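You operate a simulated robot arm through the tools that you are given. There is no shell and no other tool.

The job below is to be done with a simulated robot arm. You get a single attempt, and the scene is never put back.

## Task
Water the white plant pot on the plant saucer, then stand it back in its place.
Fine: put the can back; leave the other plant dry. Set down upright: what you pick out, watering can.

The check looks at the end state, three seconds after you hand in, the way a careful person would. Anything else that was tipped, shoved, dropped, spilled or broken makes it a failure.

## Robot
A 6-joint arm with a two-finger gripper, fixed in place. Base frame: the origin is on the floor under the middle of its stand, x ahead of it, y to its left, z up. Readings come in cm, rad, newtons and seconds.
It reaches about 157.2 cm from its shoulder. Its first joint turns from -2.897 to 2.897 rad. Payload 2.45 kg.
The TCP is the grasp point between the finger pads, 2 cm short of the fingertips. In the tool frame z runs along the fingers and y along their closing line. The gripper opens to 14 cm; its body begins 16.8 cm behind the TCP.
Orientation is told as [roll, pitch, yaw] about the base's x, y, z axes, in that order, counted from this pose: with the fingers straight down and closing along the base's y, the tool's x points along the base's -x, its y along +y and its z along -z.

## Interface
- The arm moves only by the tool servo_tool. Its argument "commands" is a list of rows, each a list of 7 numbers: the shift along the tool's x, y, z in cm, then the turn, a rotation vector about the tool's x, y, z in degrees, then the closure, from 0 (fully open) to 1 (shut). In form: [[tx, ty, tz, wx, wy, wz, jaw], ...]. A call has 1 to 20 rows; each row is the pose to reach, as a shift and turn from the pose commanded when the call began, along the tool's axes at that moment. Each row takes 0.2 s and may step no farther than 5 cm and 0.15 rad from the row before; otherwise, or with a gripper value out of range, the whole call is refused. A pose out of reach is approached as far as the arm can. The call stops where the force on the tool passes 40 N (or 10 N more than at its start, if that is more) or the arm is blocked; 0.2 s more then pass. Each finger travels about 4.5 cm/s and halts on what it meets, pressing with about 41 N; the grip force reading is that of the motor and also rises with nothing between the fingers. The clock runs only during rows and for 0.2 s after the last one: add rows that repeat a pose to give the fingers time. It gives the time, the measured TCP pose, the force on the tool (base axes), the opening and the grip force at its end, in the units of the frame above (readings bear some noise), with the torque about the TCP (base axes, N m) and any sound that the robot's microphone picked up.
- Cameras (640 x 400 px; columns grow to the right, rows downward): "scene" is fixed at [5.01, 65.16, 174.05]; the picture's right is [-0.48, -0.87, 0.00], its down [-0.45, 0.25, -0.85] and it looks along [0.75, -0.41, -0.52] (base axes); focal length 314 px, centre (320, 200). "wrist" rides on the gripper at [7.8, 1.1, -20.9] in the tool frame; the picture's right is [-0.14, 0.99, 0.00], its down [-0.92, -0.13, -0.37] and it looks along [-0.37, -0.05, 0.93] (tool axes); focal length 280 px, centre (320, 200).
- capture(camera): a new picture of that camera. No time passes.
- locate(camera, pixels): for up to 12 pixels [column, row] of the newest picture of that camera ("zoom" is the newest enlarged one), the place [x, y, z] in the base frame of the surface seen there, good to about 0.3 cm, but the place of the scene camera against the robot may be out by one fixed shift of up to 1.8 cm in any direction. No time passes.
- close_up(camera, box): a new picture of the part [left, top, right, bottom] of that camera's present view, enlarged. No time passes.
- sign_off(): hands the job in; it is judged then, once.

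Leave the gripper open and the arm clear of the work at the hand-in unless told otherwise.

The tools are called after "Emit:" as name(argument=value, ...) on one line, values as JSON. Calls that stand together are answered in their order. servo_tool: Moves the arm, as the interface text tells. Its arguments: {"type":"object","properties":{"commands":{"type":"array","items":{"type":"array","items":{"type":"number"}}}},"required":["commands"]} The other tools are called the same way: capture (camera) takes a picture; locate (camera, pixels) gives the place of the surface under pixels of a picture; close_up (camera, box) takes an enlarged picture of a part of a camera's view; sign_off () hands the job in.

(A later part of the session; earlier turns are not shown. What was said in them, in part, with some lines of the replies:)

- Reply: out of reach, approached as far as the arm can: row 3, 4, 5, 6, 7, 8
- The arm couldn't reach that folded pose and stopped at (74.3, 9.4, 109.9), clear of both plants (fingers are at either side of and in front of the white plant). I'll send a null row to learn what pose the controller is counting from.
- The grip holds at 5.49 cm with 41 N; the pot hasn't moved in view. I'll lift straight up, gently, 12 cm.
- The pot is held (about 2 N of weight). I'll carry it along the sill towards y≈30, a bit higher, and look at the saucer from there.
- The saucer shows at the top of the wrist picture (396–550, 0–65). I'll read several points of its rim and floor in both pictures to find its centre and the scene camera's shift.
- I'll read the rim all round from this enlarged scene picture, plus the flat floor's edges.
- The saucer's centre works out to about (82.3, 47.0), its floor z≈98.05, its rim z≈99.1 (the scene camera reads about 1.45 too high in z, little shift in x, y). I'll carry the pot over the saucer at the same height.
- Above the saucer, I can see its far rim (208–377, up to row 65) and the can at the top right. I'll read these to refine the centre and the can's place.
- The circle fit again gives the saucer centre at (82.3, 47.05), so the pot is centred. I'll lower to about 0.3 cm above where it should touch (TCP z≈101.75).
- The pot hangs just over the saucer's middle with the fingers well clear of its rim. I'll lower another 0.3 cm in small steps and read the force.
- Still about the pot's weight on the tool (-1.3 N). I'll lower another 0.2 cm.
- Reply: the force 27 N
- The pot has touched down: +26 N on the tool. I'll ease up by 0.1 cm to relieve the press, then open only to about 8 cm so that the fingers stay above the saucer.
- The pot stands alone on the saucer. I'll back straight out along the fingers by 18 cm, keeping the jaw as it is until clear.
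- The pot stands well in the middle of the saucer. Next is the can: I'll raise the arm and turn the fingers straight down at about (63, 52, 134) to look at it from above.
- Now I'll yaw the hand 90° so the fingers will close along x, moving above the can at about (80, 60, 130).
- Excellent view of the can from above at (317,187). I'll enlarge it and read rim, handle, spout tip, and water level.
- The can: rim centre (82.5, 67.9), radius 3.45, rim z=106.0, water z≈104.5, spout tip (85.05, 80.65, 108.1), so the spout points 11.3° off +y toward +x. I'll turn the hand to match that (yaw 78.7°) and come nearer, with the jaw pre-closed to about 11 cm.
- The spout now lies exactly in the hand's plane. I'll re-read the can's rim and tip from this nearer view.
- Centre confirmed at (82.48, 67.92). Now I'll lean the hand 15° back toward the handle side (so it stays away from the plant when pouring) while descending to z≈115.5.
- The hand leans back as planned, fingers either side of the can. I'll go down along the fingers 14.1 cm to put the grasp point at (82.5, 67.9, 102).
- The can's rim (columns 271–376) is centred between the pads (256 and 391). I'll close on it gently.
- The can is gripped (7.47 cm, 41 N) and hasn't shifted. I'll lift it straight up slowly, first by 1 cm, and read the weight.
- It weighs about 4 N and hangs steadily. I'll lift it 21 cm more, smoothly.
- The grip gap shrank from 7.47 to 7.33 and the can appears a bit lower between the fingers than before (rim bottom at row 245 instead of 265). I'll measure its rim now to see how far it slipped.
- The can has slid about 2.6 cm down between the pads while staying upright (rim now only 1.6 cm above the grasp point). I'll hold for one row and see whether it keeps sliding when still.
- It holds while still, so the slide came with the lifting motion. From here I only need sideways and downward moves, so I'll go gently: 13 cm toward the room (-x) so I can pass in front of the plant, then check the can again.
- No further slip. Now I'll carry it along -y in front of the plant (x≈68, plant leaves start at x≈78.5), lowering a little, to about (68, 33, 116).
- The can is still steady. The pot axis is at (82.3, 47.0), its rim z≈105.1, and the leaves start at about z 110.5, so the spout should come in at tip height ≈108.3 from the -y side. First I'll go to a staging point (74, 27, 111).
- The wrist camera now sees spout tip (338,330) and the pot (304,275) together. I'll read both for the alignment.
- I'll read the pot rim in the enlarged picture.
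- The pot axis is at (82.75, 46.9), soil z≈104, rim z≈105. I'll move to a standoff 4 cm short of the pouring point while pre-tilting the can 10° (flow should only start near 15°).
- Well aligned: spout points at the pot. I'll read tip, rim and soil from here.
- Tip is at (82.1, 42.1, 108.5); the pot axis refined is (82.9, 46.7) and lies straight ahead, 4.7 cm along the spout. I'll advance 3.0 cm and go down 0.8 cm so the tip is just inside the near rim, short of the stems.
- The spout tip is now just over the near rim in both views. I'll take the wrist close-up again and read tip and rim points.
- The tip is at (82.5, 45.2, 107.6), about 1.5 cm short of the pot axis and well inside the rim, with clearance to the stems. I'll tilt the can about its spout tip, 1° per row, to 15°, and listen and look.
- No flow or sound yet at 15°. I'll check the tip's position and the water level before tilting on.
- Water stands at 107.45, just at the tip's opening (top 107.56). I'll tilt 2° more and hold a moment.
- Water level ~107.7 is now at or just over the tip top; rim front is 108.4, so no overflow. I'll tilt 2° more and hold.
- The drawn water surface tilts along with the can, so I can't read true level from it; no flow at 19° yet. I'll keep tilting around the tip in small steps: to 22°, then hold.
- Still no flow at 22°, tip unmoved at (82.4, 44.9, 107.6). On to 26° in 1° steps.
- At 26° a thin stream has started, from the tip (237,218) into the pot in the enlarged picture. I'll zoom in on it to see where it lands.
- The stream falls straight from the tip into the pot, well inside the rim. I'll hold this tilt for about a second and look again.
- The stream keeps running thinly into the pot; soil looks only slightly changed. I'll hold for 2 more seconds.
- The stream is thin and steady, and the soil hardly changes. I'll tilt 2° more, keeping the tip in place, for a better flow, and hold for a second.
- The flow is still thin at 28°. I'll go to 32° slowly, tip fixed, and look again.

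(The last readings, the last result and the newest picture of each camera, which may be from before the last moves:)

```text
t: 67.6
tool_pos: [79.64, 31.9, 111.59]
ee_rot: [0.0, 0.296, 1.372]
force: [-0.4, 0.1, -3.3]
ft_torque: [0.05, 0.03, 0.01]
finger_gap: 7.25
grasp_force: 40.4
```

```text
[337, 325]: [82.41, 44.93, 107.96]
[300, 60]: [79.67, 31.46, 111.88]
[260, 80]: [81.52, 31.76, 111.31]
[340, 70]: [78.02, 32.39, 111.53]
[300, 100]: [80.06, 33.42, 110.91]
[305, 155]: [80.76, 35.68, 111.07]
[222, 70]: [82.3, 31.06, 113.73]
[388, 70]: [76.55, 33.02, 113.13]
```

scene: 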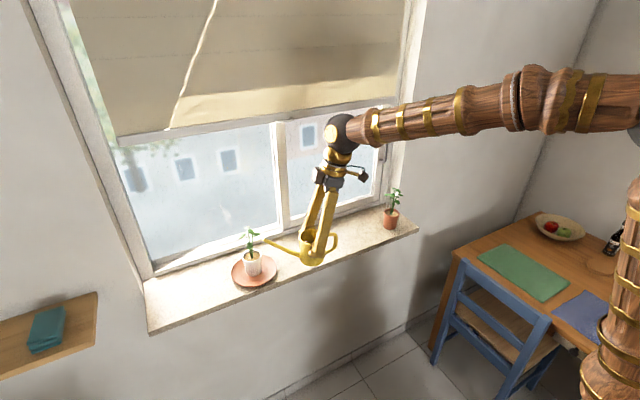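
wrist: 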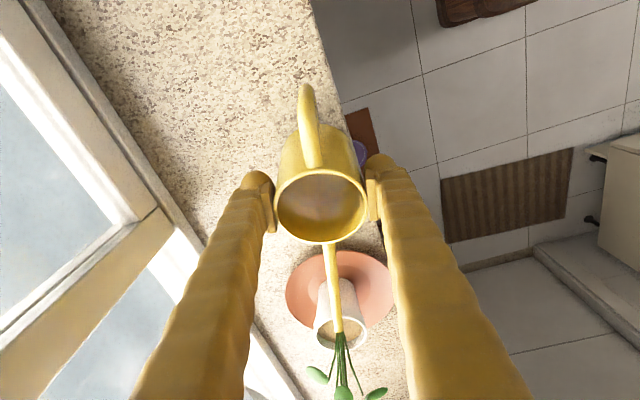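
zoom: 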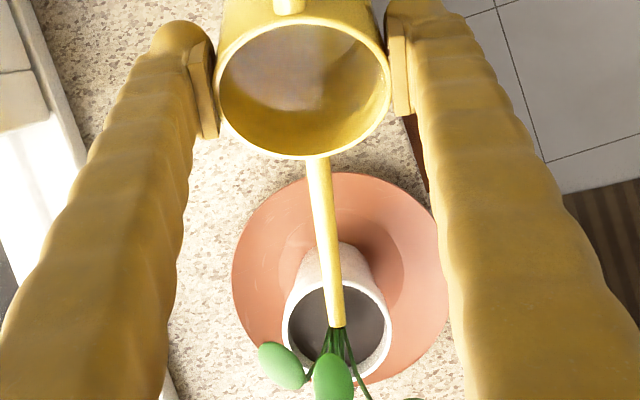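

The soil has turned dark: the plant is watered. I'll tilt the can back now around its tip, from 32° to 12°.

Emit:
servo_tool(commands=[[-0.04, 0, 0.62, 0, -2.5, 0, 1], [-0.12, 0, 1.24, 0, -5, 0, 1], [-0.22, 0, 1.86, 0, -7.5, 0, 1], [-0.34, 0, 2.47, 0, -10, 0, 1], [-0.49, 0, 3.08, 0, -12.5, 0, 1], [-0.67, 0, 3.68, 0, -15, 0, 1], [-0.88, 0, 4.27, 0, -17.5, 0, 1], [-1.11, 0, 4.85, 0, -20, 0, 1], [-1.11, 0, 4.85, 0, -20, 0, 1]])

Emit:
close_up(camera="scene", box=[220, 190, 340, 300])

Emit:
close_up(camera="wrist", box=[250, 160, 410, 370])

Emit:
locate(camera="zoom", pixels=[[337, 325], [300, 60], [260, 80], [340, 70], [300, 100], [305, 155], [222, 70], [388, 70]])

```text
t: 69.6
tool_pos: [79.49, 31.68, 106.5]
ee_rot: [0.0, -0.053, 1.372]
force: [0.6, -0.2, -2.8]
ft_torque: [0.03, 0.0, 0.03]
finger_gap: 7.27
grasp_force: 41.1
```

```text
3.64 times, centred on (280, 245) of scene
```

zoom: 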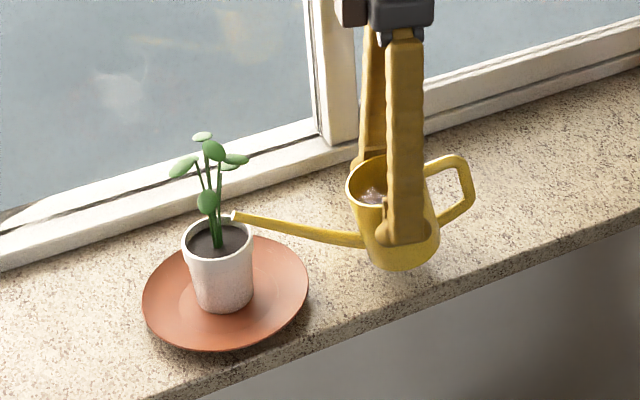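

```text
1.90 times, centred on (330, 265) of wrist
```

zoom: 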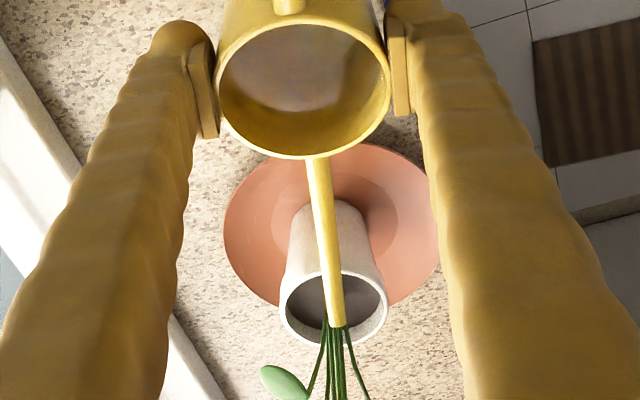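

```text
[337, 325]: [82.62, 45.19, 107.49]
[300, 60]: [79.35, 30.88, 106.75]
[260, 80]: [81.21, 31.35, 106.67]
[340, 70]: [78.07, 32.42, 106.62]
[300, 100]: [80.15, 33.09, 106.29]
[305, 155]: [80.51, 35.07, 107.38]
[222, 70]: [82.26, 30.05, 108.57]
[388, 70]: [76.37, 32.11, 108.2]
```

Flow stopped at 12°, soil dark, no water on saucer or sill. I'll draw the spout straight back out 5 cm from over the pot.

Emit:
servo_tool(commands=[[0.15, 0, -0.02, 0, 0, 0, 1], [0.55, 0, -0.08, 0, 0, 0, 1], [1.1, 0, -0.17, 0, 0, 0, 1], [1.75, 0, -0.27, 0, 0, 0, 1], [2.45, 0, -0.37, 0, 0, 0, 1], [3.15, 0, -0.48, 0, 0, 0, 1], [3.85, 0, -0.59, 0, 0, 0, 1], [4.45, 0, -0.68, 0, 0, 0, 1], [4.85, 0, -0.74, 0, 0, 0, 1], [4.97, 0, -0.76, 0, 0, 0, 1], [4.97, 0, -0.76, 0, 0, 0, 1]])

Emit:
capture(camera="wrist")

Emit:
close_up(camera="scene", box=[220, 190, 340, 300])

```text
t: 72.0
tool_pos: [78.54, 26.73, 106.87]
ee_rot: [-0.001, -0.052, 1.373]
force: [-0.5, -0.7, -3.3]
ft_torque: [0.01, 0.02, 0.0]
finger_gap: 7.25
grasp_force: 41.3
```

```text
taken
```

wrist: 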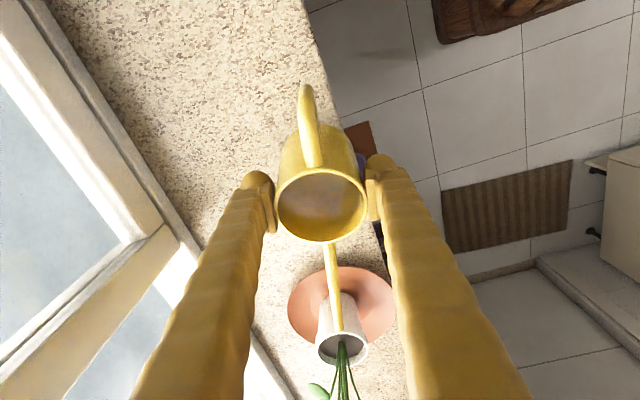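

```text
3.64 times, centred on (280, 245) of scene
```

zoom: 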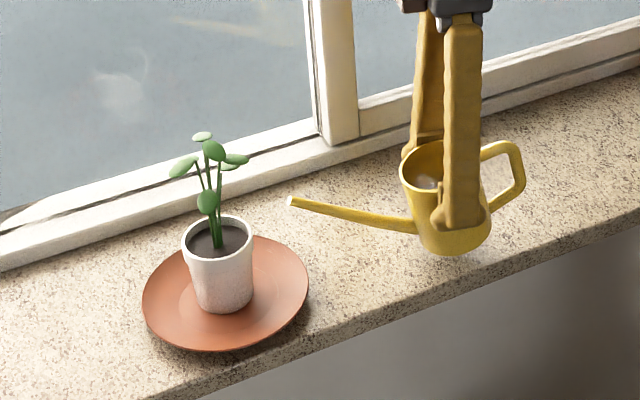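

Clear of the plant. I'll level the can (back to 0° tilt) while moving toward the room to about (68, 27, 109.5).

Emit:
servo_tool(commands=[[0.03, 0.21, -0.05, 0, -0.24, 0, 1], [0.11, 0.73, -0.19, 0, -0.84, 0, 1], [0.23, 1.45, -0.38, 0, -1.68, 0, 1], [0.37, 2.38, -0.62, 0, -2.76, 0, 1], [0.54, 3.42, -0.89, 0, -3.96, 0, 1], [0.7, 4.45, -1.16, 0, -5.16, 0, 1], [0.86, 5.49, -1.43, 0, -6.36, 0, 1], [1.03, 6.53, -1.69, 0, -7.56, 0, 1], [1.19, 7.56, -1.96, 0, -8.76, 0, 1], [1.34, 8.5, -2.21, 0, -9.84, 0, 1], [1.47, 9.32, -2.42, 0, -10.8, 0, 1], [1.56, 9.95, -2.58, 0, -11.52, 0, 1], [1.61, 10.26, -2.66, 0, -11.88, 0, 1], [1.63, 10.36, -2.69, 0, -12, 0, 1], [1.63, 10.36, -2.69, 0, -12, 0, 1]])

Emit:
capture(camera="wrist")

Emit:
locate(camera="wrist", pixels=[[277, 205], [365, 205], [318, 172], [325, 240], [336, 326]])

```text
t: 75.2
tool_pos: [68.04, 26.85, 109.54]
ee_rot: [0.001, -0.262, 1.374]
force: [-0.1, -0.6, -4.2]
ft_torque: [-0.01, 0.01, 0.01]
finger_gap: 7.25
grasp_force: 41.3
```

```text
taken
```

wrist: 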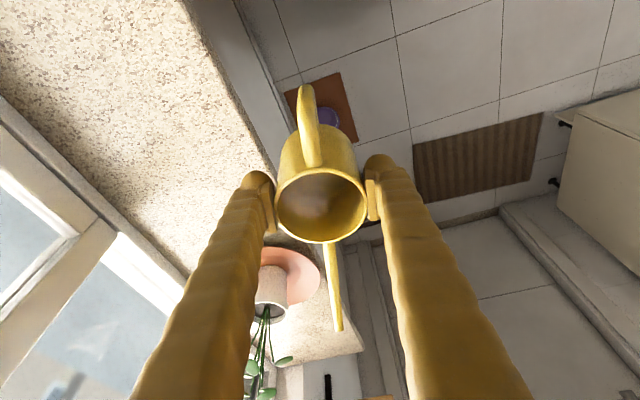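

```text
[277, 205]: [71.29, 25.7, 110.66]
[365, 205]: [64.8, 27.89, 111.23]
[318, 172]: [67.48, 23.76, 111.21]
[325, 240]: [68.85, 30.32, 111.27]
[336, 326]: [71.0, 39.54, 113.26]
```

No slip (rim still 1.65 cm above the grasp point). Before carrying it back past the plant I'll check where the small shelf with the teal box is, to the far left.

Emit:
capture(camera="scene")

Emit:
locate(camera="scene", pixels=[[95, 295], [95, 320], [45, 315], [45, 345], [10, 330], [60, 310]])

```text
taken
```

scene: 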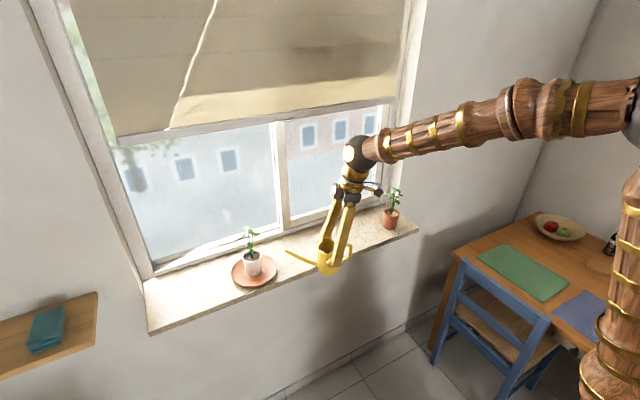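

```text
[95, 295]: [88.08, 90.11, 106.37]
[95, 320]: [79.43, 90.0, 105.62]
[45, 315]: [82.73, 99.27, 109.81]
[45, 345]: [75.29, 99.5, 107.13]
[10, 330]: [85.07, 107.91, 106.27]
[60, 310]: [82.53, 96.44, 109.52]
```

The shelf ends at y≈90, so there's room. I'll carry the can back along +y in front of the sill to about (67.5, 67, 110.3).

Emit:
servo_tool(commands=[[-0.39, 0.09, 0.1, 0, 0, 0, 1], [-1.17, 0.26, 0.29, 0, 0, 0, 1], [-2.34, 0.51, 0.58, 0, 0, 0, 1], [-3.9, 0.85, 0.96, 0, 0, 0, 1], [-5.85, 1.28, 1.44, 0, 0, 0, 1], [-7.99, 1.75, 1.97, 0, 0, 0, 1], [-10.33, 2.26, 2.55, 0, 0, 0, 1], [-12.67, 2.77, 3.12, 0, 0, 0, 1], [-15.01, 3.28, 3.7, 0, 0, 0, 1], [-17.35, 3.8, 4.28, 0, 0, 0, 1], [-19.68, 4.31, 4.85, 0, 0, 0, 1], [-22.02, 4.82, 5.43, 0, 0, 0, 1], [-24.36, 5.33, 6.01, 0, 0, 0, 1], [-26.7, 5.84, 6.58, 0, 0, 0, 1], [-29.04, 6.35, 7.16, 0, 0, 0, 1], [-31.38, 6.87, 7.74, 0, 0, 0, 1], [-33.72, 7.38, 8.31, 0, 0, 0, 1], [-35.67, 7.8, 8.79, 0, 0, 0, 1], [-37.23, 8.15, 9.18, 0, 0, 0, 1], [-38.0, 8.32, 9.37, 0, 0, 0, 1]])

Emit:
capture(camera="wrist")

Emit:
capture(camera="scene")

Emit:
locate(camera="wrist", pixels=[[277, 205], [365, 205], [318, 172], [325, 240], [336, 326]])

```text
t: 79.4
tool_pos: [67.52, 66.92, 110.22]
ee_rot: [0.0, -0.262, 1.373]
force: [-0.9, 0.1, -2.6]
ft_torque: [-0.03, -0.02, 0.04]
finger_gap: 7.24
grasp_force: 41.8
```

```text
taken
```

wrist: 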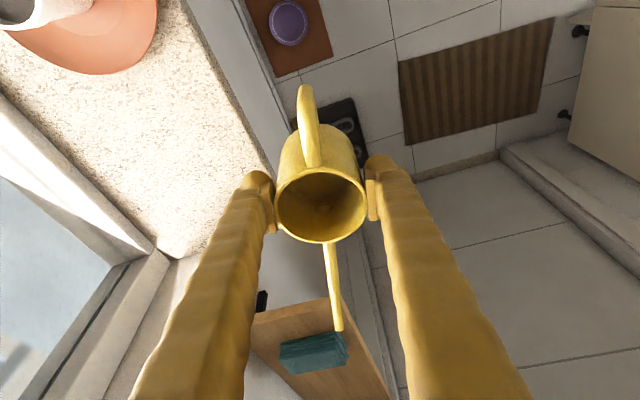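

```text
taken
```

scene: 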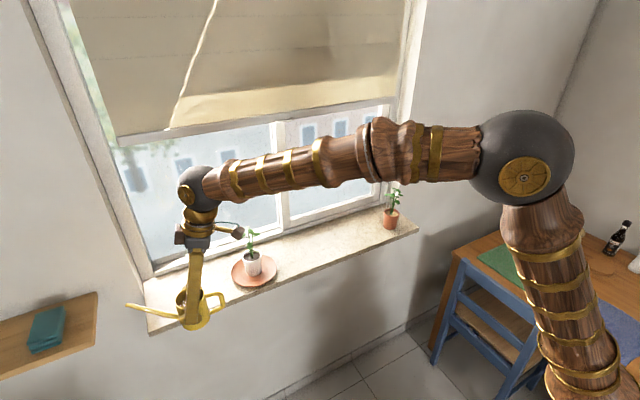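

```text
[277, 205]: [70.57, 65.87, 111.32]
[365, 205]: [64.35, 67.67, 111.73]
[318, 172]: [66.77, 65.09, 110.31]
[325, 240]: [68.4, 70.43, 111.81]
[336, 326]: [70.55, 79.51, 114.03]
```

No slip. The can's axis matches the grasp point. I'll move it +x over the sill to its old place (82.5, 68.0), still about 6 cm above the sill.

Emit:
servo_tool(commands=[[-0.06, -0.22, 0.02, 0, 0, 0, 1], [-0.19, -0.73, 0.05, 0, 0, 0, 1], [-0.39, -1.45, 0.1, 0, 0, 0, 1], [-0.66, -2.47, 0.18, 0, 0, 0, 1], [-0.97, -3.63, 0.26, 0, 0, 0, 1], [-1.28, -4.79, 0.34, 0, 0, 0, 1], [-1.63, -6.09, 0.44, 0, 0, 0, 1], [-1.98, -7.4, 0.53, 0, 0, 0, 1], [-2.33, -8.7, 0.62, 0, 0, 0, 1], [-2.68, -10.0, 0.72, 0, 0, 0, 1], [-2.99, -11.17, 0.8, 0, 0, 0, 1], [-3.3, -12.33, 0.88, 0, 0, 0, 1], [-3.53, -13.2, 0.95, 0, 0, 0, 1], [-3.72, -13.92, 1.0, 0, 0, 0, 1], [-3.84, -14.36, 1.03, 0, 0, 0, 1], [-3.88, -14.5, 1.04, 0, 0, 0, 1], [-3.88, -14.5, 1.04, 0, 0, 0, 1]])

Emit:
capture(camera="wrist")

Emit:
locate(camera="wrist", pixels=[[277, 205], [365, 205], [318, 172], [325, 240], [336, 326], [250, 130], [355, 130]])

Emit:
close_up(camera="scene", box=[100, 190, 300, 340])

```text
t: 83.0
tool_pos: [82.45, 67.9, 110.37]
ee_rot: [0.0, -0.262, 1.374]
force: [-0.4, 0.5, -3.7]
ft_torque: [-0.04, 0.04, 0.01]
finger_gap: 7.24
grasp_force: 40.9
```

```text
taken
```

wrist: 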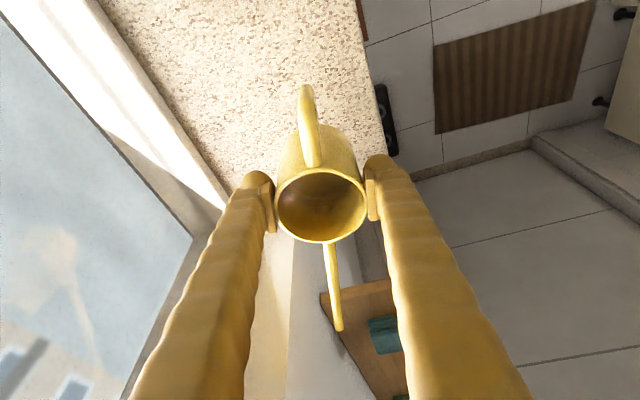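

```text
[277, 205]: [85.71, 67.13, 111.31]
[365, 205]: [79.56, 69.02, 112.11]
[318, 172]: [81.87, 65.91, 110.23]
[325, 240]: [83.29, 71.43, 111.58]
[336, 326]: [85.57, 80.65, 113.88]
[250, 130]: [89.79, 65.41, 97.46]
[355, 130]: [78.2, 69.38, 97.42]
```

```text
2.67 times, centred on (200, 265) of scene
```

zoom: 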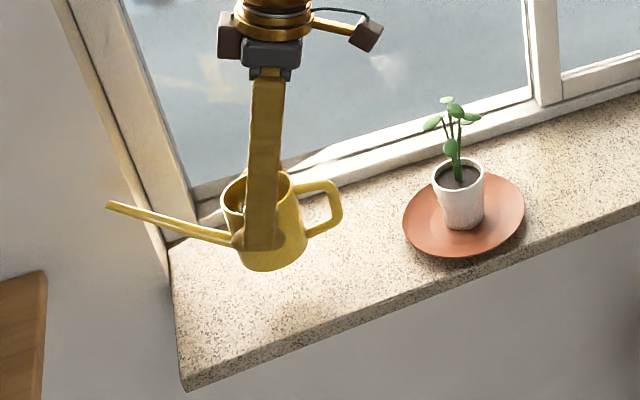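

The can is over its old spot (tip 113.9 vs 108.07 originally, so 5.8 cm to go down). I'll lower 5.2 cm first.

Emit:
servo_tool(commands=[[0.1, 0, 0.2, 0, 0, 0, 1], [0.28, 0.02, 0.77, 0, 0, 0, 1], [0.52, 0.04, 1.55, 0, 0, 0, 1], [0.78, 0.06, 2.4, 0, 0, 0, 1], [1.04, 0.07, 3.3, 0, 0, 0, 1], [1.26, 0.07, 4.1, 0, 0, 0, 1], [1.42, 0.07, 4.65, 0, 0, 0, 1], [1.51, 0.07, 4.98, 0, 0, 0, 1], [1.51, 0.07, 4.98, 0, 0, 0, 1]])

Emit:
capture(camera="wrist")

Emit:
locate(camera="wrist", pixels=[[277, 205], [365, 205], [318, 174], [325, 240], [336, 326]])

```text
t: 85.0
tool_pos: [82.51, 67.83, 105.07]
ee_rot: [-0.001, -0.261, 1.373]
force: [-0.2, -0.3, -2.3]
ft_torque: [-0.02, -0.02, -0.03]
finger_gap: 7.23
grasp_force: 41.0
```

```text
taken
```

wrist: 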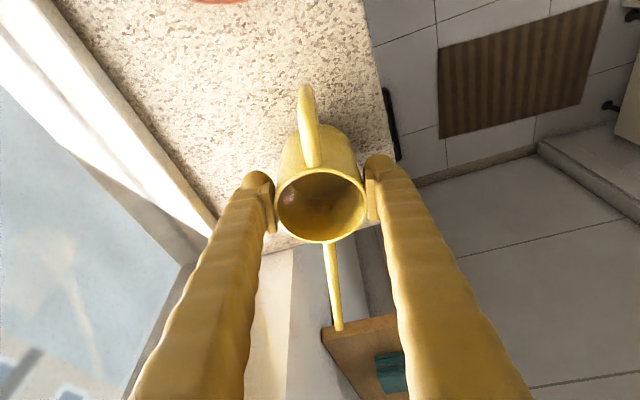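

```text
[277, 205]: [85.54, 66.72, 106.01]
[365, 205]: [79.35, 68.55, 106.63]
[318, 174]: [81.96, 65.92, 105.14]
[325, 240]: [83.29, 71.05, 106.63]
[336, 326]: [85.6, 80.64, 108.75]
```

About 0.6 cm left. I'll lower 0.5 cm in 0.1 cm steps and watch the force.

Emit:
servo_tool(commands=[[0.03, 0, 0.1, 0, 0, 0, 1], [0.05, 0, 0.19, 0, 0, 0, 1], [0.08, 0, 0.29, 0, 0, 0, 1], [0.1, 0, 0.39, 0, 0, 0, 1], [0.13, 0, 0.48, 0, 0, 0, 1], [0.13, 0, 0.48, 0, 0, 0, 1]])

```text
t: 86.4
tool_pos: [82.51, 67.84, 104.54]
ee_rot: [0.0, -0.262, 1.375]
force: [-0.7, -0.5, -3.1]
ft_torque: [-0.02, 0.03, 0.01]
finger_gap: 7.23
grasp_force: 40.5
```

Still hanging (-3.1 N). I'll lower another 0.2 cm.

Emit:
servo_tool(commands=[[0.03, 0, 0.1, 0, 0, 0, 1], [0.05, 0, 0.19, 0, 0, 0, 1], [0.05, 0, 0.19, 0, 0, 0, 1]])

Emit:
close_up(camera="scene", box=[120, 240, 280, 340])

```text
t: 87.2
tool_pos: [82.57, 67.81, 104.36]
ee_rot: [-0.001, -0.261, 1.374]
force: [0.7, 0.3, -3.7]
ft_torque: [0.02, -0.01, 0.0]
finger_gap: 7.24
grasp_force: 41.2
```

```text
4.00 times, centred on (200, 290) of scene
```

zoom: 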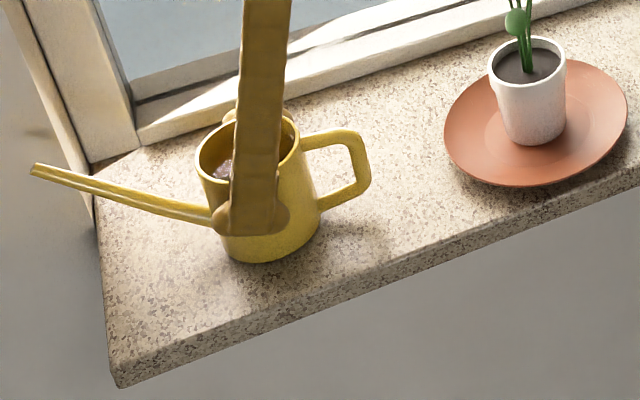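

Not yet touching by force; the base looks very near. I'll lower another 0.15 cm.

Emit:
servo_tool(commands=[[0.02, 0, 0.07, 0, 0, 0, 1], [0.04, 0, 0.145, 0, 0, 0, 1], [0.04, 0, 0.145, 0, 0, 0, 1]])

```text
t: 88.0
tool_pos: [82.39, 67.95, 104.48]
ee_rot: [0.0, -0.263, 1.373]
force: [1.3, -0.6, 8.3]
ft_torque: [-0.32, 0.12, 0.02]
finger_gap: 7.23
grasp_force: 41.2
```

Touchdown: +8 N. I'll open the fingers slowly to about 11 cm, holding position.

Emit:
servo_tool(commands=[[0, 0, 0, 0, 0, 0, 0.5], [0, 0, 0, 0, 0, 0, 0.46], [0, 0, 0, 0, 0, 0, 0.42], [0, 0, 0, 0, 0, 0, 0.36], [0, 0, 0, 0, 0, 0, 0.3], [0, 0, 0, 0, 0, 0, 0.24], [0, 0, 0, 0, 0, 0, 0.214], [0, 0, 0, 0, 0, 0, 0.214]])

Emit:
capture(camera="wrist")

Emit:
close_up(camera="scene", box=[120, 240, 280, 340])

```text
t: 89.8
tool_pos: [82.43, 67.94, 104.26]
ee_rot: [0.0, -0.261, 1.373]
force: [1.0, -0.2, -0.5]
ft_torque: [0.01, -0.02, -0.01]
finger_gap: 11.02
grasp_force: 0.1
```

```text
taken
```

wrist: 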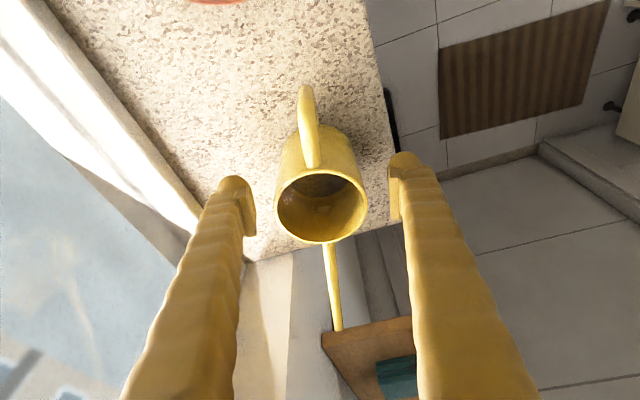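

```text
4.00 times, centred on (200, 290) of scene
```

zoom: 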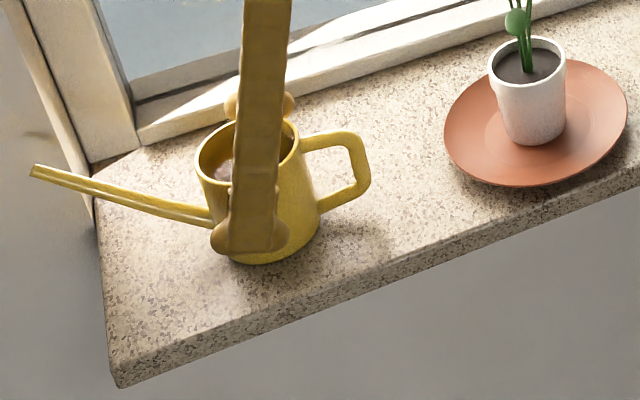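

The can stands free. I'll verify its place: rim and spout tip.

Emit:
locate(camera="wrist", pixels=[[279, 205], [364, 205], [318, 175], [325, 240], [336, 326], [306, 90]])

```text
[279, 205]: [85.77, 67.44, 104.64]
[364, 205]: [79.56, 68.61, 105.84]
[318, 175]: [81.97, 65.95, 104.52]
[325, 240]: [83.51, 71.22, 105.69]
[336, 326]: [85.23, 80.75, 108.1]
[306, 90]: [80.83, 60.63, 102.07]
```

The can is back to within a few millimetres (tip 85.2, 80.75, 108.1). I'll withdraw along the fingers 16 cm.

Emit:
servo_tool(commands=[[0, 0, -1, 0, 0, 0, 0.214], [0, 0, -3, 0, 0, 0, 0.214], [0, 0, -6, 0, 0, 0, 0.214], [0, 0, -9.5, 0, 0, 0, 0.214], [0, 0, -13, 0, 0, 0, 0.214], [0, 0, -16, 0, 0, 0, 0.214], [0, 0, -18, 0, 0, 0, 0.214], [0, 0, -18, 0, 0, 0, 0.214]])

Emit:
capture(camera="wrist")

Emit:
close_up(camera="scene", box=[120, 190, 300, 340])

```text
t: 91.6
tool_pos: [81.57, 63.14, 121.75]
ee_rot: [0.0, -0.263, 1.373]
force: [0.1, -0.2, -0.4]
ft_torque: [0.0, 0.0, 0.02]
finger_gap: 10.98
grasp_force: 0.1
```

```text
taken
```

wrist: 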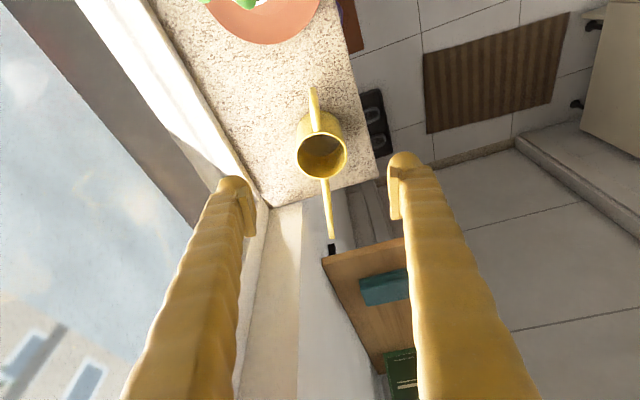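

```text
2.67 times, centred on (210, 265) of scene
```

zoom: 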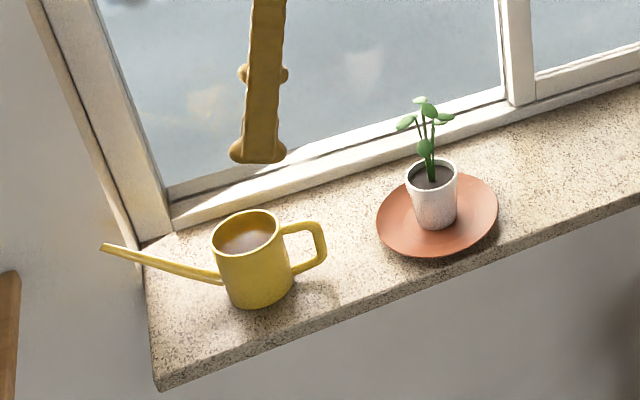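

All good at the can. Next I fetch the pot: first straighten the hand and rise away toward the room, to about (69.5, 58, 132).

Emit:
servo_tool(commands=[[0.9, 2.16, -2.3, 0, 3, 0, 0.214], [1.77, 4.32, -4.6, 0, 6, 0, 0.214], [2.65, 6.47, -6.9, 0, 9, 0, 0.1], [3.54, 8.63, -9.2, 0, 12, 0, 0], [4.42, 10.79, -11.54, 0, 15, 0, 0], [4.42, 10.79, -11.54, 0, 15, 0, 0]])

```text
t: 93.0
tool_pos: [69.42, 58.26, 131.62]
ee_rot: [0.0, -0.002, 1.37]
force: [0.0, -0.3, 0.7]
ft_torque: [0.0, 0.02, 0.01]
finger_gap: 13.99
grasp_force: 0.1
```

Now I'll yaw the hand back to straight ahead while moving to about (62.4, 48.3, 131.6).

Emit:
servo_tool(commands=[[1.12, 0.49, 0, 0, 0, 7.86, 0], [2.24, 0.98, 0, 0, 0, 15.72, 0], [3.35, 1.47, 0, 0, 0, 23.58, 0], [4.47, 1.96, 0, 0, 0, 31.44, 0], [5.59, 2.46, 0, 0, 0, 39.3, 0], [6.71, 2.95, 0, 0, 0, 47.16, 0], [7.83, 3.44, 0, 0, 0, 55.02, 0], [8.94, 3.93, 0, 0, 0, 62.88, 0], [10.06, 4.42, 0, 0, 0, 70.74, 0], [11.18, 4.91, 0, 0, 0, 78.65, 0], [11.18, 4.91, 0, 0, 0, 78.65, 0]])

Emit:
capture(camera="wrist")

```text
t: 95.4
tool_pos: [62.51, 48.44, 131.8]
ee_rot: [0.001, 0.0, -0.002]
force: [0.1, 0.1, -0.7]
ft_torque: [0.03, -0.01, 0.0]
finger_gap: 14.01
grasp_force: 0.0
```

```text
taken
```

wrist: 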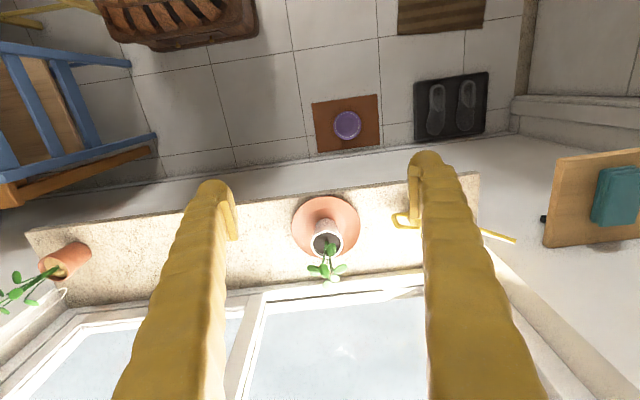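

I'll pitch the fingers 60° forward and come down in front of the pot at (66.9, 46.8, 110.4), jaw at 8 cm.

Emit:
servo_tool(commands=[[-0.55, -0.21, 2.68, 0, -7.5, 0, 0.2], [-1.1, -0.41, 5.35, 0, -15, 0, 0.3], [-1.65, -0.62, 8.03, 0, -22.5, 0, 0.43], [-2.2, -0.83, 10.7, 0, -30, 0, 0.43], [-2.75, -1.03, 13.38, 0, -37.5, 0, 0.43], [-3.3, -1.24, 16.05, 0, -45, 0, 0.43], [-3.85, -1.44, 18.73, 0, -52.5, 0, 0.43], [-4.4, -1.65, 21.4, 0, -60, 0, 0.43], [-4.4, -1.65, 21.4, 0, -60, 0, 0.43]])

Emit:
capture(camera="wrist")

Emit:
close_up(camera="wrist", box=[240, 90, 400, 190])

```text
t: 97.4
tool_pos: [66.88, 46.59, 110.35]
ee_rot: [0.001, -1.049, 0.0]
force: [0.7, -0.7, -0.7]
ft_torque: [0.03, 0.0, -0.02]
finger_gap: 7.99
grasp_force: 0.1
```

```text
taken
```

wrist: 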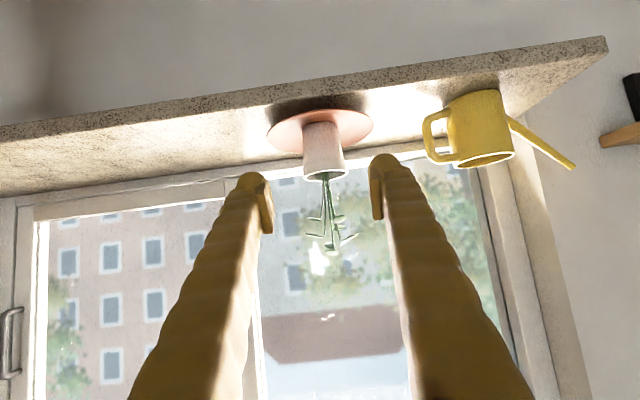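

```text
4.00 times, centred on (320, 140) of wrist
```

zoom: 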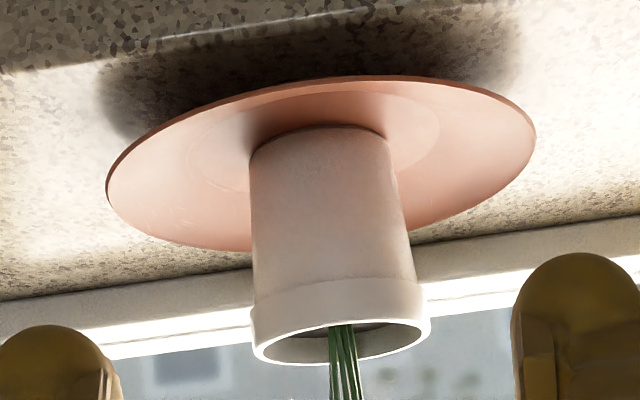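

Emit:
locate(camera="zoom", pixels=[[258, 220], [402, 220], [330, 220], [253, 310], [425, 310], [255, 340], [428, 330], [342, 327], [325, 135], [330, 260], [262, 180], [390, 180]])

```text
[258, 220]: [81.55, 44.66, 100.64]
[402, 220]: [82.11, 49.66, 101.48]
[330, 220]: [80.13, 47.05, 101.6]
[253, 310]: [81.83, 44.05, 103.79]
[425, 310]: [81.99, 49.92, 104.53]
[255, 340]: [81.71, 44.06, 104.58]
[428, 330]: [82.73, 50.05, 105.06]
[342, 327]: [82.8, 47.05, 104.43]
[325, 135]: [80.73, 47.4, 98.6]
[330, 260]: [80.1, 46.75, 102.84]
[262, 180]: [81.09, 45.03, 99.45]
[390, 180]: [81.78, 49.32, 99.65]
```

The pot axis is at (82.65, 47.05). I'll advance along the fingers 17.8 cm to straddle it, as before, with the jaw at 8 cm.

Emit:
servo_tool(commands=[[-0.02, 0.1, 3.5, 0, 0, 0, 0.43], [-0.04, 0.2, 7, 0, 0, 0, 0.43], [-0.06, 0.3, 10.5, 0, 0, 0, 0.43], [-0.08, 0.35, 13.5, 0, 0, 0, 0.43], [-0.09, 0.35, 15.8, 0, 0, 0, 0.43], [-0.09, 0.35, 17.2, 0, 0, 0, 0.43], [-0.09, 0.35, 17.8, 0, 0, 0, 0.43], [-0.09, 0.35, 17.8, 0, 0, 0, 0.43]])

Emit:
capture(camera="wrist")

```text
t: 99.2
tool_pos: [82.33, 47.06, 101.58]
ee_rot: [0.0, -1.047, 0.001]
force: [-0.9, -0.1, 0.9]
ft_torque: [0.06, 0.01, -0.01]
finger_gap: 8.01
grasp_force: 0.0
```

```text
taken
```

wrist: 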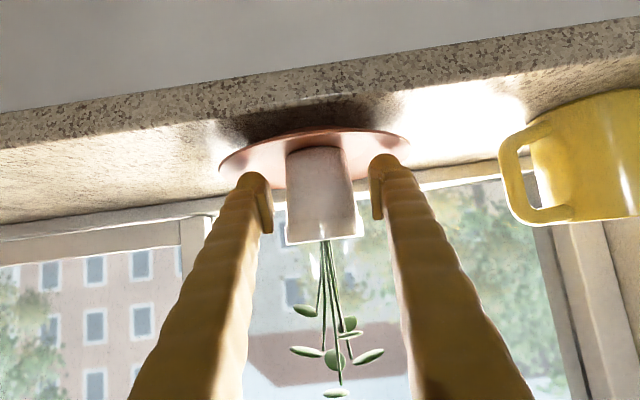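

Nearly the same view as at release: pot centred between the pads (273 and 372). I'll close.

Emit:
servo_tool(commands=[[0, 0, 0, 0, 0, 0, 0.52], [0, 0, 0, 0, 0, 0, 0.58], [0, 0, 0, 0, 0, 0, 0.62], [0, 0, 0, 0, 0, 0, 0.66], [0, 0, 0, 0, 0, 0, 0.75], [0, 0, 0, 0, 0, 0, 1], [0, 0, 0, 0, 0, 0, 1], [0, 0, 0, 0, 0, 0, 1]])

Emit:
capture(camera="wrist")

```text
t: 101.0
tool_pos: [82.37, 47.0, 101.47]
ee_rot: [0.0, -1.048, 0.001]
force: [0.7, -1.0, 0.9]
ft_torque: [0.03, 0.02, -0.03]
finger_gap: 5.47
grasp_force: 41.1
```

```text
taken
```

wrist: 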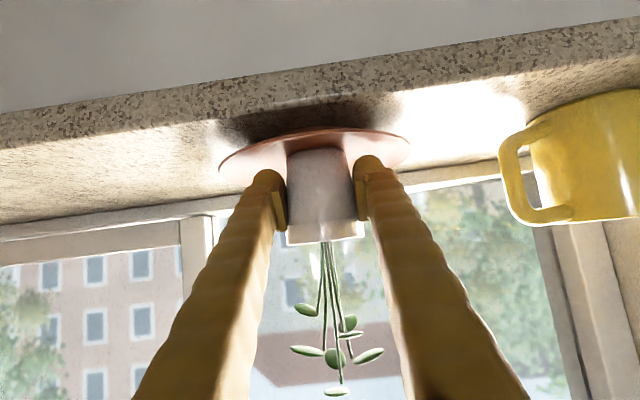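

Gripped (5.47 cm). I'll lift straight up 14 cm smoothly.

Emit:
servo_tool(commands=[[-0.26, 0, -0.15, 0, 0, 0, 1], [-0.69, 0, -0.4, 0, 0, 0, 1], [-1.39, 0, -0.8, 0, 0, 0, 1], [-2.34, 0, -1.35, 0, 0, 0, 1], [-3.46, 0, -2.0, 0, 0, 0, 1], [-4.76, 0, -2.75, 0, 0, 0, 1], [-6.06, 0, -3.5, 0, 0, 0, 1], [-7.36, 0, -4.25, 0, 0, 0, 1], [-8.66, 0, -5.0, 0, 0, 0, 1], [-9.87, 0, -5.7, 0, 0, 0, 1], [-10.91, 0, -6.3, 0, 0, 0, 1], [-11.69, 0, -6.75, 0, 0, 0, 1], [-12.04, 0, -6.95, 0, 0, 0, 1], [-12.12, 0, -7.0, 0, 0, 0, 1], [-12.12, 0, -7.0, 0, 0, 0, 1]])

Emit:
capture(camera="wrist")

Emit:
capture(camera="scene")

```text
t: 104.2
tool_pos: [82.32, 46.93, 115.56]
ee_rot: [0.0, -1.046, 0.0]
force: [-0.4, -0.6, -1.8]
ft_torque: [0.01, 0.02, -0.03]
finger_gap: 5.43
grasp_force: 41.4
```

```text
taken
```

wrist: 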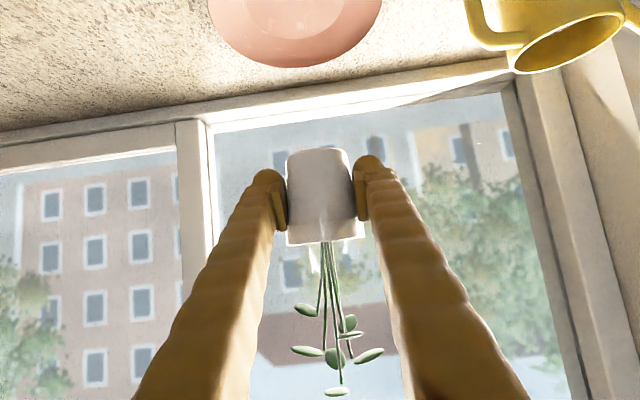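

```text
taken
```

scene: 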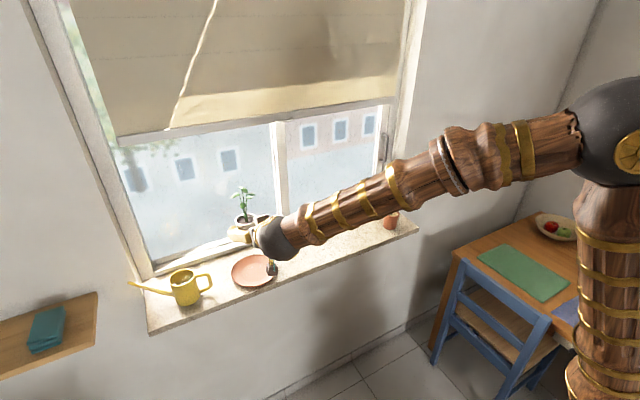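

The saucer and can are undisturbed and the pot is held firmly. I'll carry it back along -y to its old place over (81.1, 8), at the same height.

Emit:
servo_tool(commands=[[0.01, -0.39, -0.01, 0, 0, 0, 1], [0.02, -1.17, -0.03, 0, 0, 0, 1], [0.04, -2.34, -0.06, 0, 0, 0, 1], [0.06, -3.9, -0.11, 0, 0, 0, 1], [0.09, -5.85, -0.16, 0, 0, 0, 1], [0.13, -8.0, -0.22, 0, 0, 0, 1], [0.17, -10.34, -0.29, 0, 0, 0, 1], [0.2, -12.68, -0.35, 0, 0, 0, 1], [0.24, -15.02, -0.42, 0, 0, 0, 1], [0.28, -17.36, -0.48, 0, 0, 0, 1], [0.32, -19.7, -0.55, 0, 0, 0, 1], [0.35, -22.04, -0.61, 0, 0, 0, 1], [0.39, -24.38, -0.68, 0, 0, 0, 1], [0.43, -26.72, -0.74, 0, 0, 0, 1], [0.47, -29.06, -0.8, 0, 0, 0, 1], [0.5, -31.4, -0.87, 0, 0, 0, 1], [0.54, -33.74, -0.93, 0, 0, 0, 1], [0.58, -35.88, -0.99, 0, 0, 0, 1], [0.6, -37.64, -1.04, 0, 0, 0, 1], [0.62, -38.4, -1.07, 0, 0, 0, 1]])

Emit:
capture(camera="wrist")

Emit:
capture(camera="scene")

```text
t: 108.4
tool_pos: [80.97, 8.75, 115.3]
ee_rot: [0.0, -1.046, 0.0]
force: [-0.4, 0.4, -0.9]
ft_torque: [0.0, 0.05, -0.04]
finger_gap: 5.43
grasp_force: 41.1
```

```text
taken
```

wrist: 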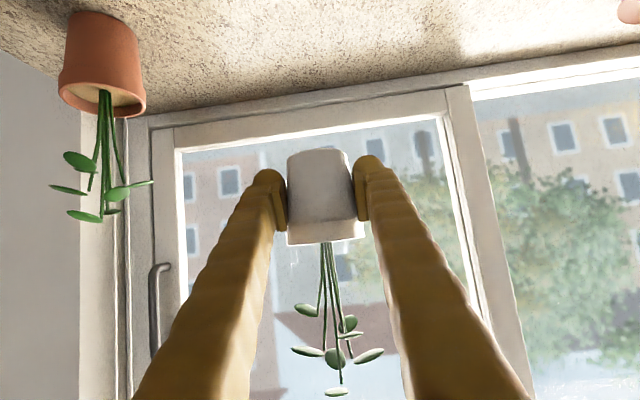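

```text
taken
```

scene: 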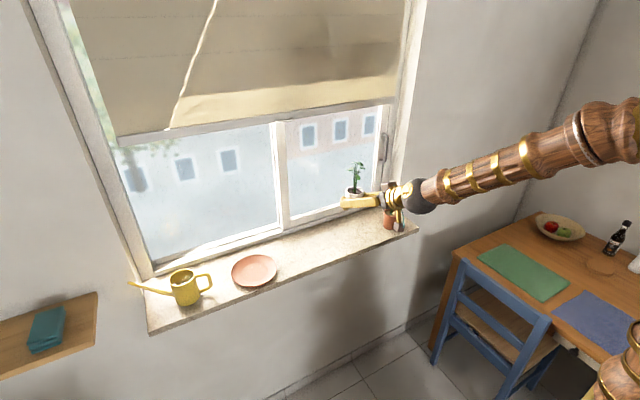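

I'm over the old place. I'll lower by 14.1 cm to about 0.3 cm above the sill, correcting y by -0.7.

Emit:
servo_tool(commands=[[0.26, -0.1, 0.15, 0, 0, 0, 1], [0.86, -0.3, 0.5, 0, 0, 0, 1], [1.72, -0.5, 1.0, 0, 0, 0, 1], [3.0, -0.65, 1.77, 0, 0, 0, 1], [4.45, -0.7, 2.63, 0, 0, 0, 1], [6.0, -0.7, 3.54, 0, 0, 0, 1], [7.55, -0.7, 4.45, 0, 0, 0, 1], [8.95, -0.7, 5.27, 0, 0, 0, 1], [10.15, -0.7, 5.97, 0, 0, 0, 1], [11.1, -0.7, 6.52, 0, 0, 0, 1], [11.75, -0.7, 6.9, 0, 0, 0, 1], [12.07, -0.7, 7.09, 0, 0, 0, 1], [12.16, -0.7, 7.14, 0, 0, 0, 1], [12.16, -0.7, 7.14, 0, 0, 0, 1]])

Emit:
capture(camera="wrist")

Emit:
close_up(camera="scene", box=[300, 170, 440, 260])

```text
t: 111.4
tool_pos: [81.22, 8.07, 101.35]
ee_rot: [0.0, -1.047, -0.001]
force: [0.8, -0.4, -2.0]
ft_torque: [-0.01, 0.01, -0.01]
finger_gap: 5.43
grasp_force: 41.1
```

```text
taken
```

wrist: 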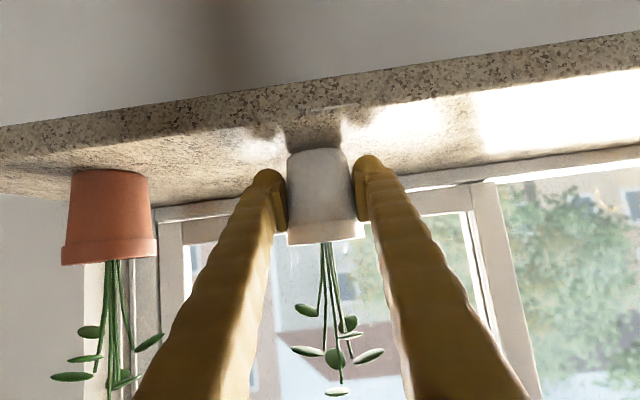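

```text
4.44 times, centred on (370, 215) of scene
```

zoom: 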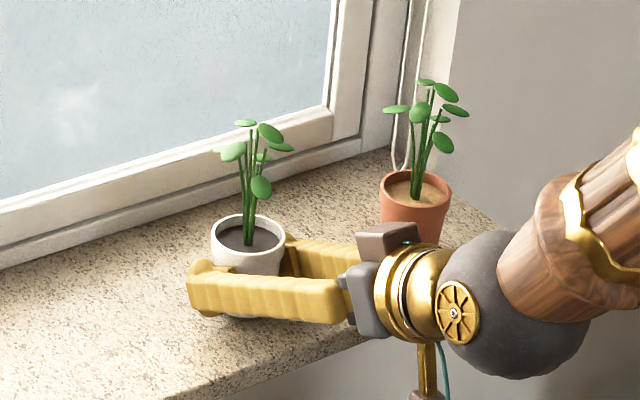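

Compared with the first picture the pot sits about 0.35 cm too far +y and 0.2 too far +x; the red pot is undisturbed. I'll correct that while lowering 0.3 cm.

Emit:
servo_tool(commands=[[0.05, -0.17, -0.1, 0, 0, 0, 1], [0.1, -0.33, -0.17, 0, 0, 0, 1], [0.19, -0.33, -0.12, 0, 0, 0, 1], [0.27, -0.33, -0.07, 0, 0, 0, 1], [0.36, -0.33, -0.02, 0, 0, 0, 1], [0.36, -0.33, -0.02, 0, 0, 0, 1]])

Emit:
close_up(camera="scene", box=[300, 170, 440, 260])

```text
t: 112.8
tool_pos: [81.11, 7.54, 101.17]
ee_rot: [-0.004, -1.046, 0.0]
force: [-0.5, -0.2, -1.9]
ft_torque: [0.0, 0.01, -0.01]
finger_gap: 5.4
grasp_force: 40.6
```

```text
4.44 times, centred on (370, 215) of scene
```

zoom: 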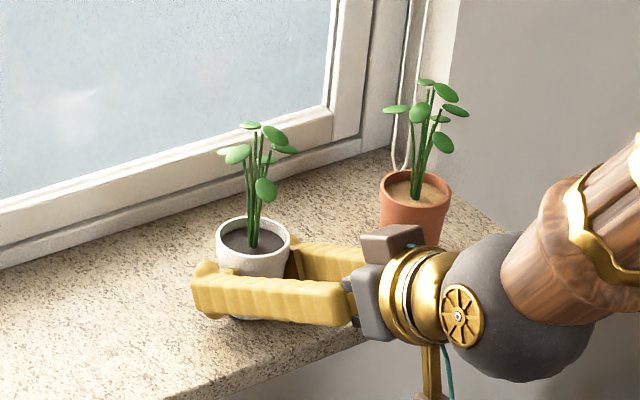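

Now it matches the first picture closely in x, y. I'll lower in 0.1 cm steps to contact.

Emit:
servo_tool(commands=[[0.09, 0, 0.05, 0, 0, 0, 1], [0.17, 0, 0.1, 0, 0, 0, 1], [0.17, 0, 0.1, 0, 0, 0, 1]])

```text
t: 113.6
tool_pos: [81.06, 7.73, 100.92]
ee_rot: [-0.006, -1.049, 0.0]
force: [-0.8, 1.2, -2.0]
ft_torque: [-0.02, -0.01, 0.01]
finger_gap: 5.38
grasp_force: 40.8
```

Still hanging (-2 N). Another 0.15 cm.

Emit:
servo_tool(commands=[[0.06, 0, 0.04, 0, 0, 0, 1], [0.13, 0, 0.075, 0, 0, 0, 1], [0.13, 0, 0.075, 0, 0, 0, 1]])

```text
t: 114.4
tool_pos: [81.05, 7.74, 100.76]
ee_rot: [-0.006, -1.048, -0.001]
force: [-4.7, 1.9, 17.5]
ft_torque: [0.13, -0.43, 0.08]
finger_gap: 5.39
grasp_force: 41.6
```

Contact: +17.5 N. I'll ease up 0.07 cm and open, fingers to about 8 cm.

Emit:
servo_tool(commands=[[-0.06, 0, -0.035, 0, 0, 0, 1], [-0.06, 0, -0.035, 0, 0, 0, 0.6], [-0.06, 0, -0.035, 0, 0, 0, 0.55], [-0.06, 0, -0.035, 0, 0, 0, 0.48], [-0.06, 0, -0.035, 0, 0, 0, 0.43], [-0.06, 0, -0.035, 0, 0, 0, 0.4], [-0.06, 0, -0.035, 0, 0, 0, 0.4]])

Emit:
capture(camera="wrist")

Emit:
close_up(camera="scene", box=[300, 170, 440, 260])

```text
t: 116.0
tool_pos: [80.96, 7.58, 100.75]
ee_rot: [-0.005, -1.048, -0.001]
force: [-0.6, -0.5, -0.5]
ft_torque: [-0.01, 0.0, 0.02]
finger_gap: 8.39
grasp_force: 0.1
```

```text
taken
```

wrist: 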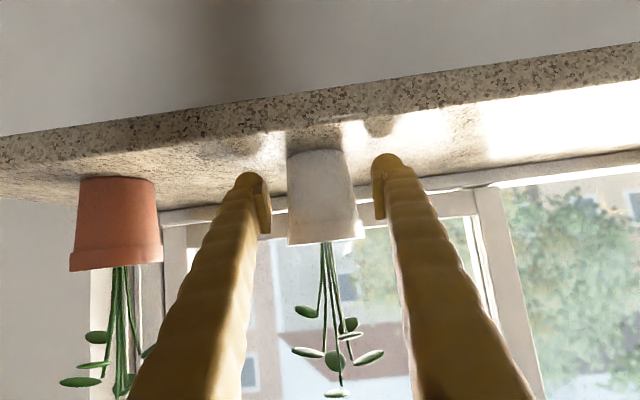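

```text
4.44 times, centred on (370, 215) of scene
```

zoom: 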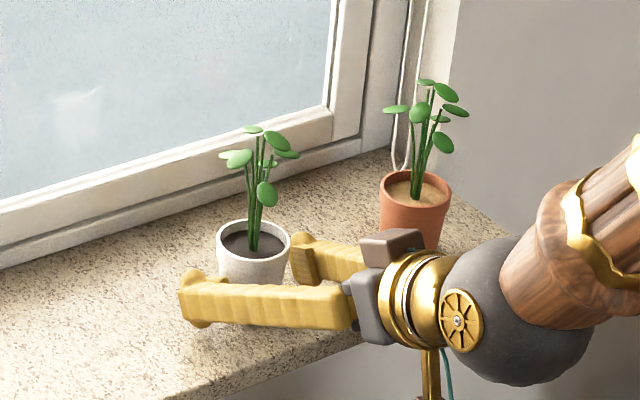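

The pot stands in its old place, matching the first picture. I'll withdraw along the fingers 10.5 cm, then go up.

Emit:
servo_tool(commands=[[0, 0, -1, 0, 0, 0, 0.4], [0, 0, -2.5, 0, 0, 0, 0.4], [0, 0, -4.5, 0, 0, 0, 0.4], [0, 0, -6.5, 0, 0, 0, 0.4], [0, 0, -8.5, 0, 0, 0, 0.4], [0, 0, -10, 0, 0, 0, 0.4], [0, 0, -10.5, 0, 0, 0, 0.4], [0, 0, -10.5, 0, 0, 0, 0.4]])

Emit:
capture(camera="wrist")

```text
t: 117.8
tool_pos: [71.8, 7.46, 105.91]
ee_rot: [0.001, -1.049, 0.0]
force: [0.7, -1.0, -0.9]
ft_torque: [0.01, 0.01, 0.0]
finger_gap: 8.38
grasp_force: 0.0
```

```text
taken
```

wrist: 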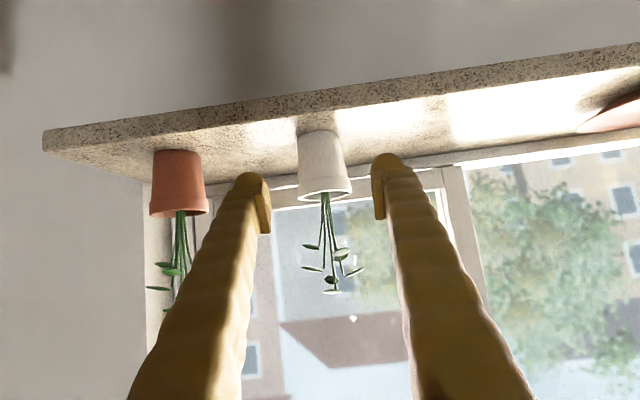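

Clear of the pot. I'll rise and back off to (58, 10, 138) with the fingers turning down, opening the jaw.

Emit:
servo_tool(commands=[[-2.31, 0.28, -3.11, 0, 6.67, 0, 0.4], [-4.62, 0.56, -6.21, 0, 13.33, 0, 0.4], [-6.93, 0.83, -9.32, 0, 20, 0, 0.3], [-9.24, 1.11, -12.42, 0, 26.67, 0, 0.2], [-11.56, 1.39, -15.53, 0, 33.33, 0, 0.1], [-13.87, 1.67, -18.63, 0, 40, 0, 0], [-16.18, 1.94, -21.74, 0, 46.67, 0, 0], [-18.49, 2.22, -24.84, 0, 53.33, 0, 0], [-20.8, 2.5, -27.95, 0, 60, 0, 0], [-20.8, 2.5, -27.95, 0, 60, 0, 0]])

Emit:
capture(camera="scene")

Emit:
capture(camera="wrist")

Emit:
close_up(camera="scene", box=[120, 240, 300, 350])

Emit:
close_up(camera="scene", box=[300, 170, 440, 260])

```text
t: 120.0
tool_pos: [58.02, 10.11, 137.82]
ee_rot: [0.0, 0.0, 0.0]
force: [0.0, 0.3, 0.8]
ft_torque: [0.0, -0.01, 0.01]
finger_gap: 13.99
grasp_force: 0.1
out of reach, approached as far as the arm can: row 2
```

```text
taken
```

scene: 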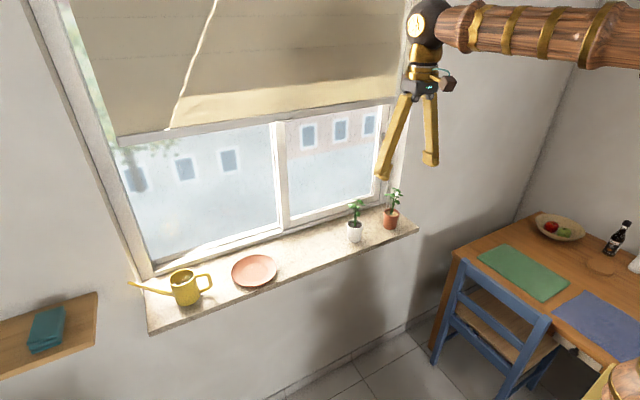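

```text
taken
```

wrist: 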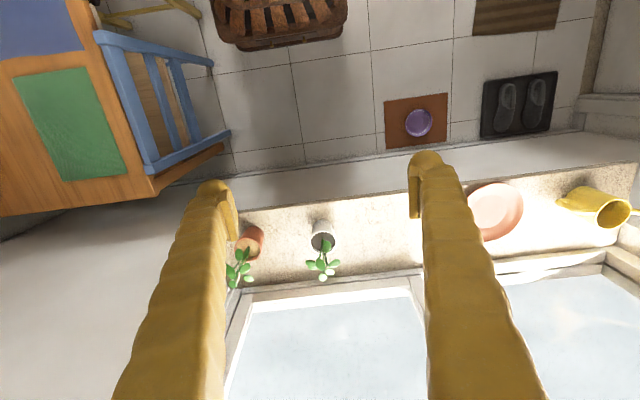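

```text
3.56 times, centred on (210, 295) of scene
```

zoom: 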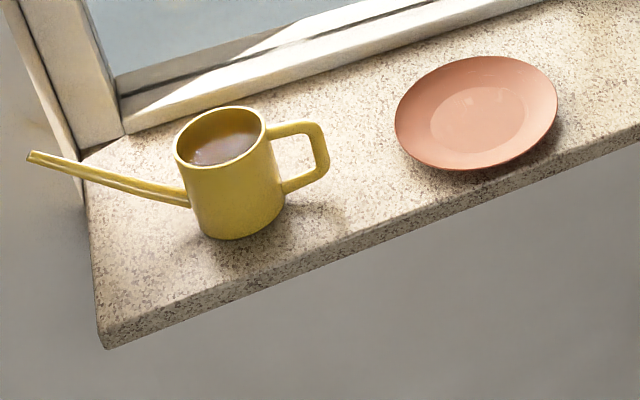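

```text
4.44 times, centred on (370, 215) of scene
```

zoom: 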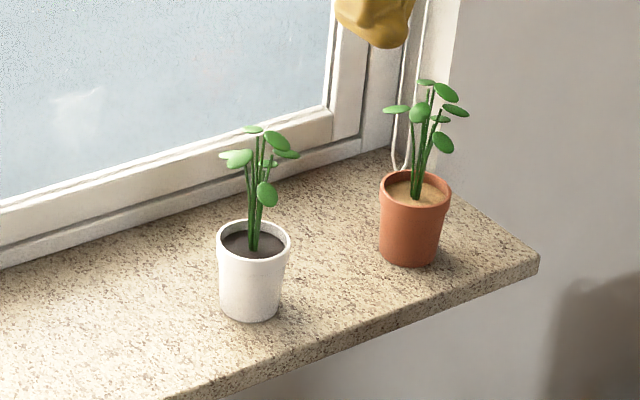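

The job looks finished:

- **White pot:** upright in its original place, with dark, wet soil.
- **Red pot:** untouched and still dry.
- **Saucer:** where it was, and clean.
- **Can:** upright in its old spot, to within a few millimetres.
- **Arm:** clear of the sill, gripper open, and no water spilled.

I'll hand in now.

Emit:
sign_off()

```text
The job is handed in.
```

I watered the white pot on the saucer and stood it back upright in its original place. I handed in after that; no verdict has come back yet.

- **White pot:** Its soil is dark and wet. In the final picture it lines up with where it stood at the start.
- **Watering can:** It is upright on its old spot, within a few millimetres. It slid about 2.6 cm in the grip while I lifted it, but it stayed upright and spilled nothing.
- **Other plant and saucer:** The red pot was not touched and its soil is still dry. The saucer has not moved, and I saw no water on it or on the sill.
- **Arm:** It is clear of the sill with the gripper open.
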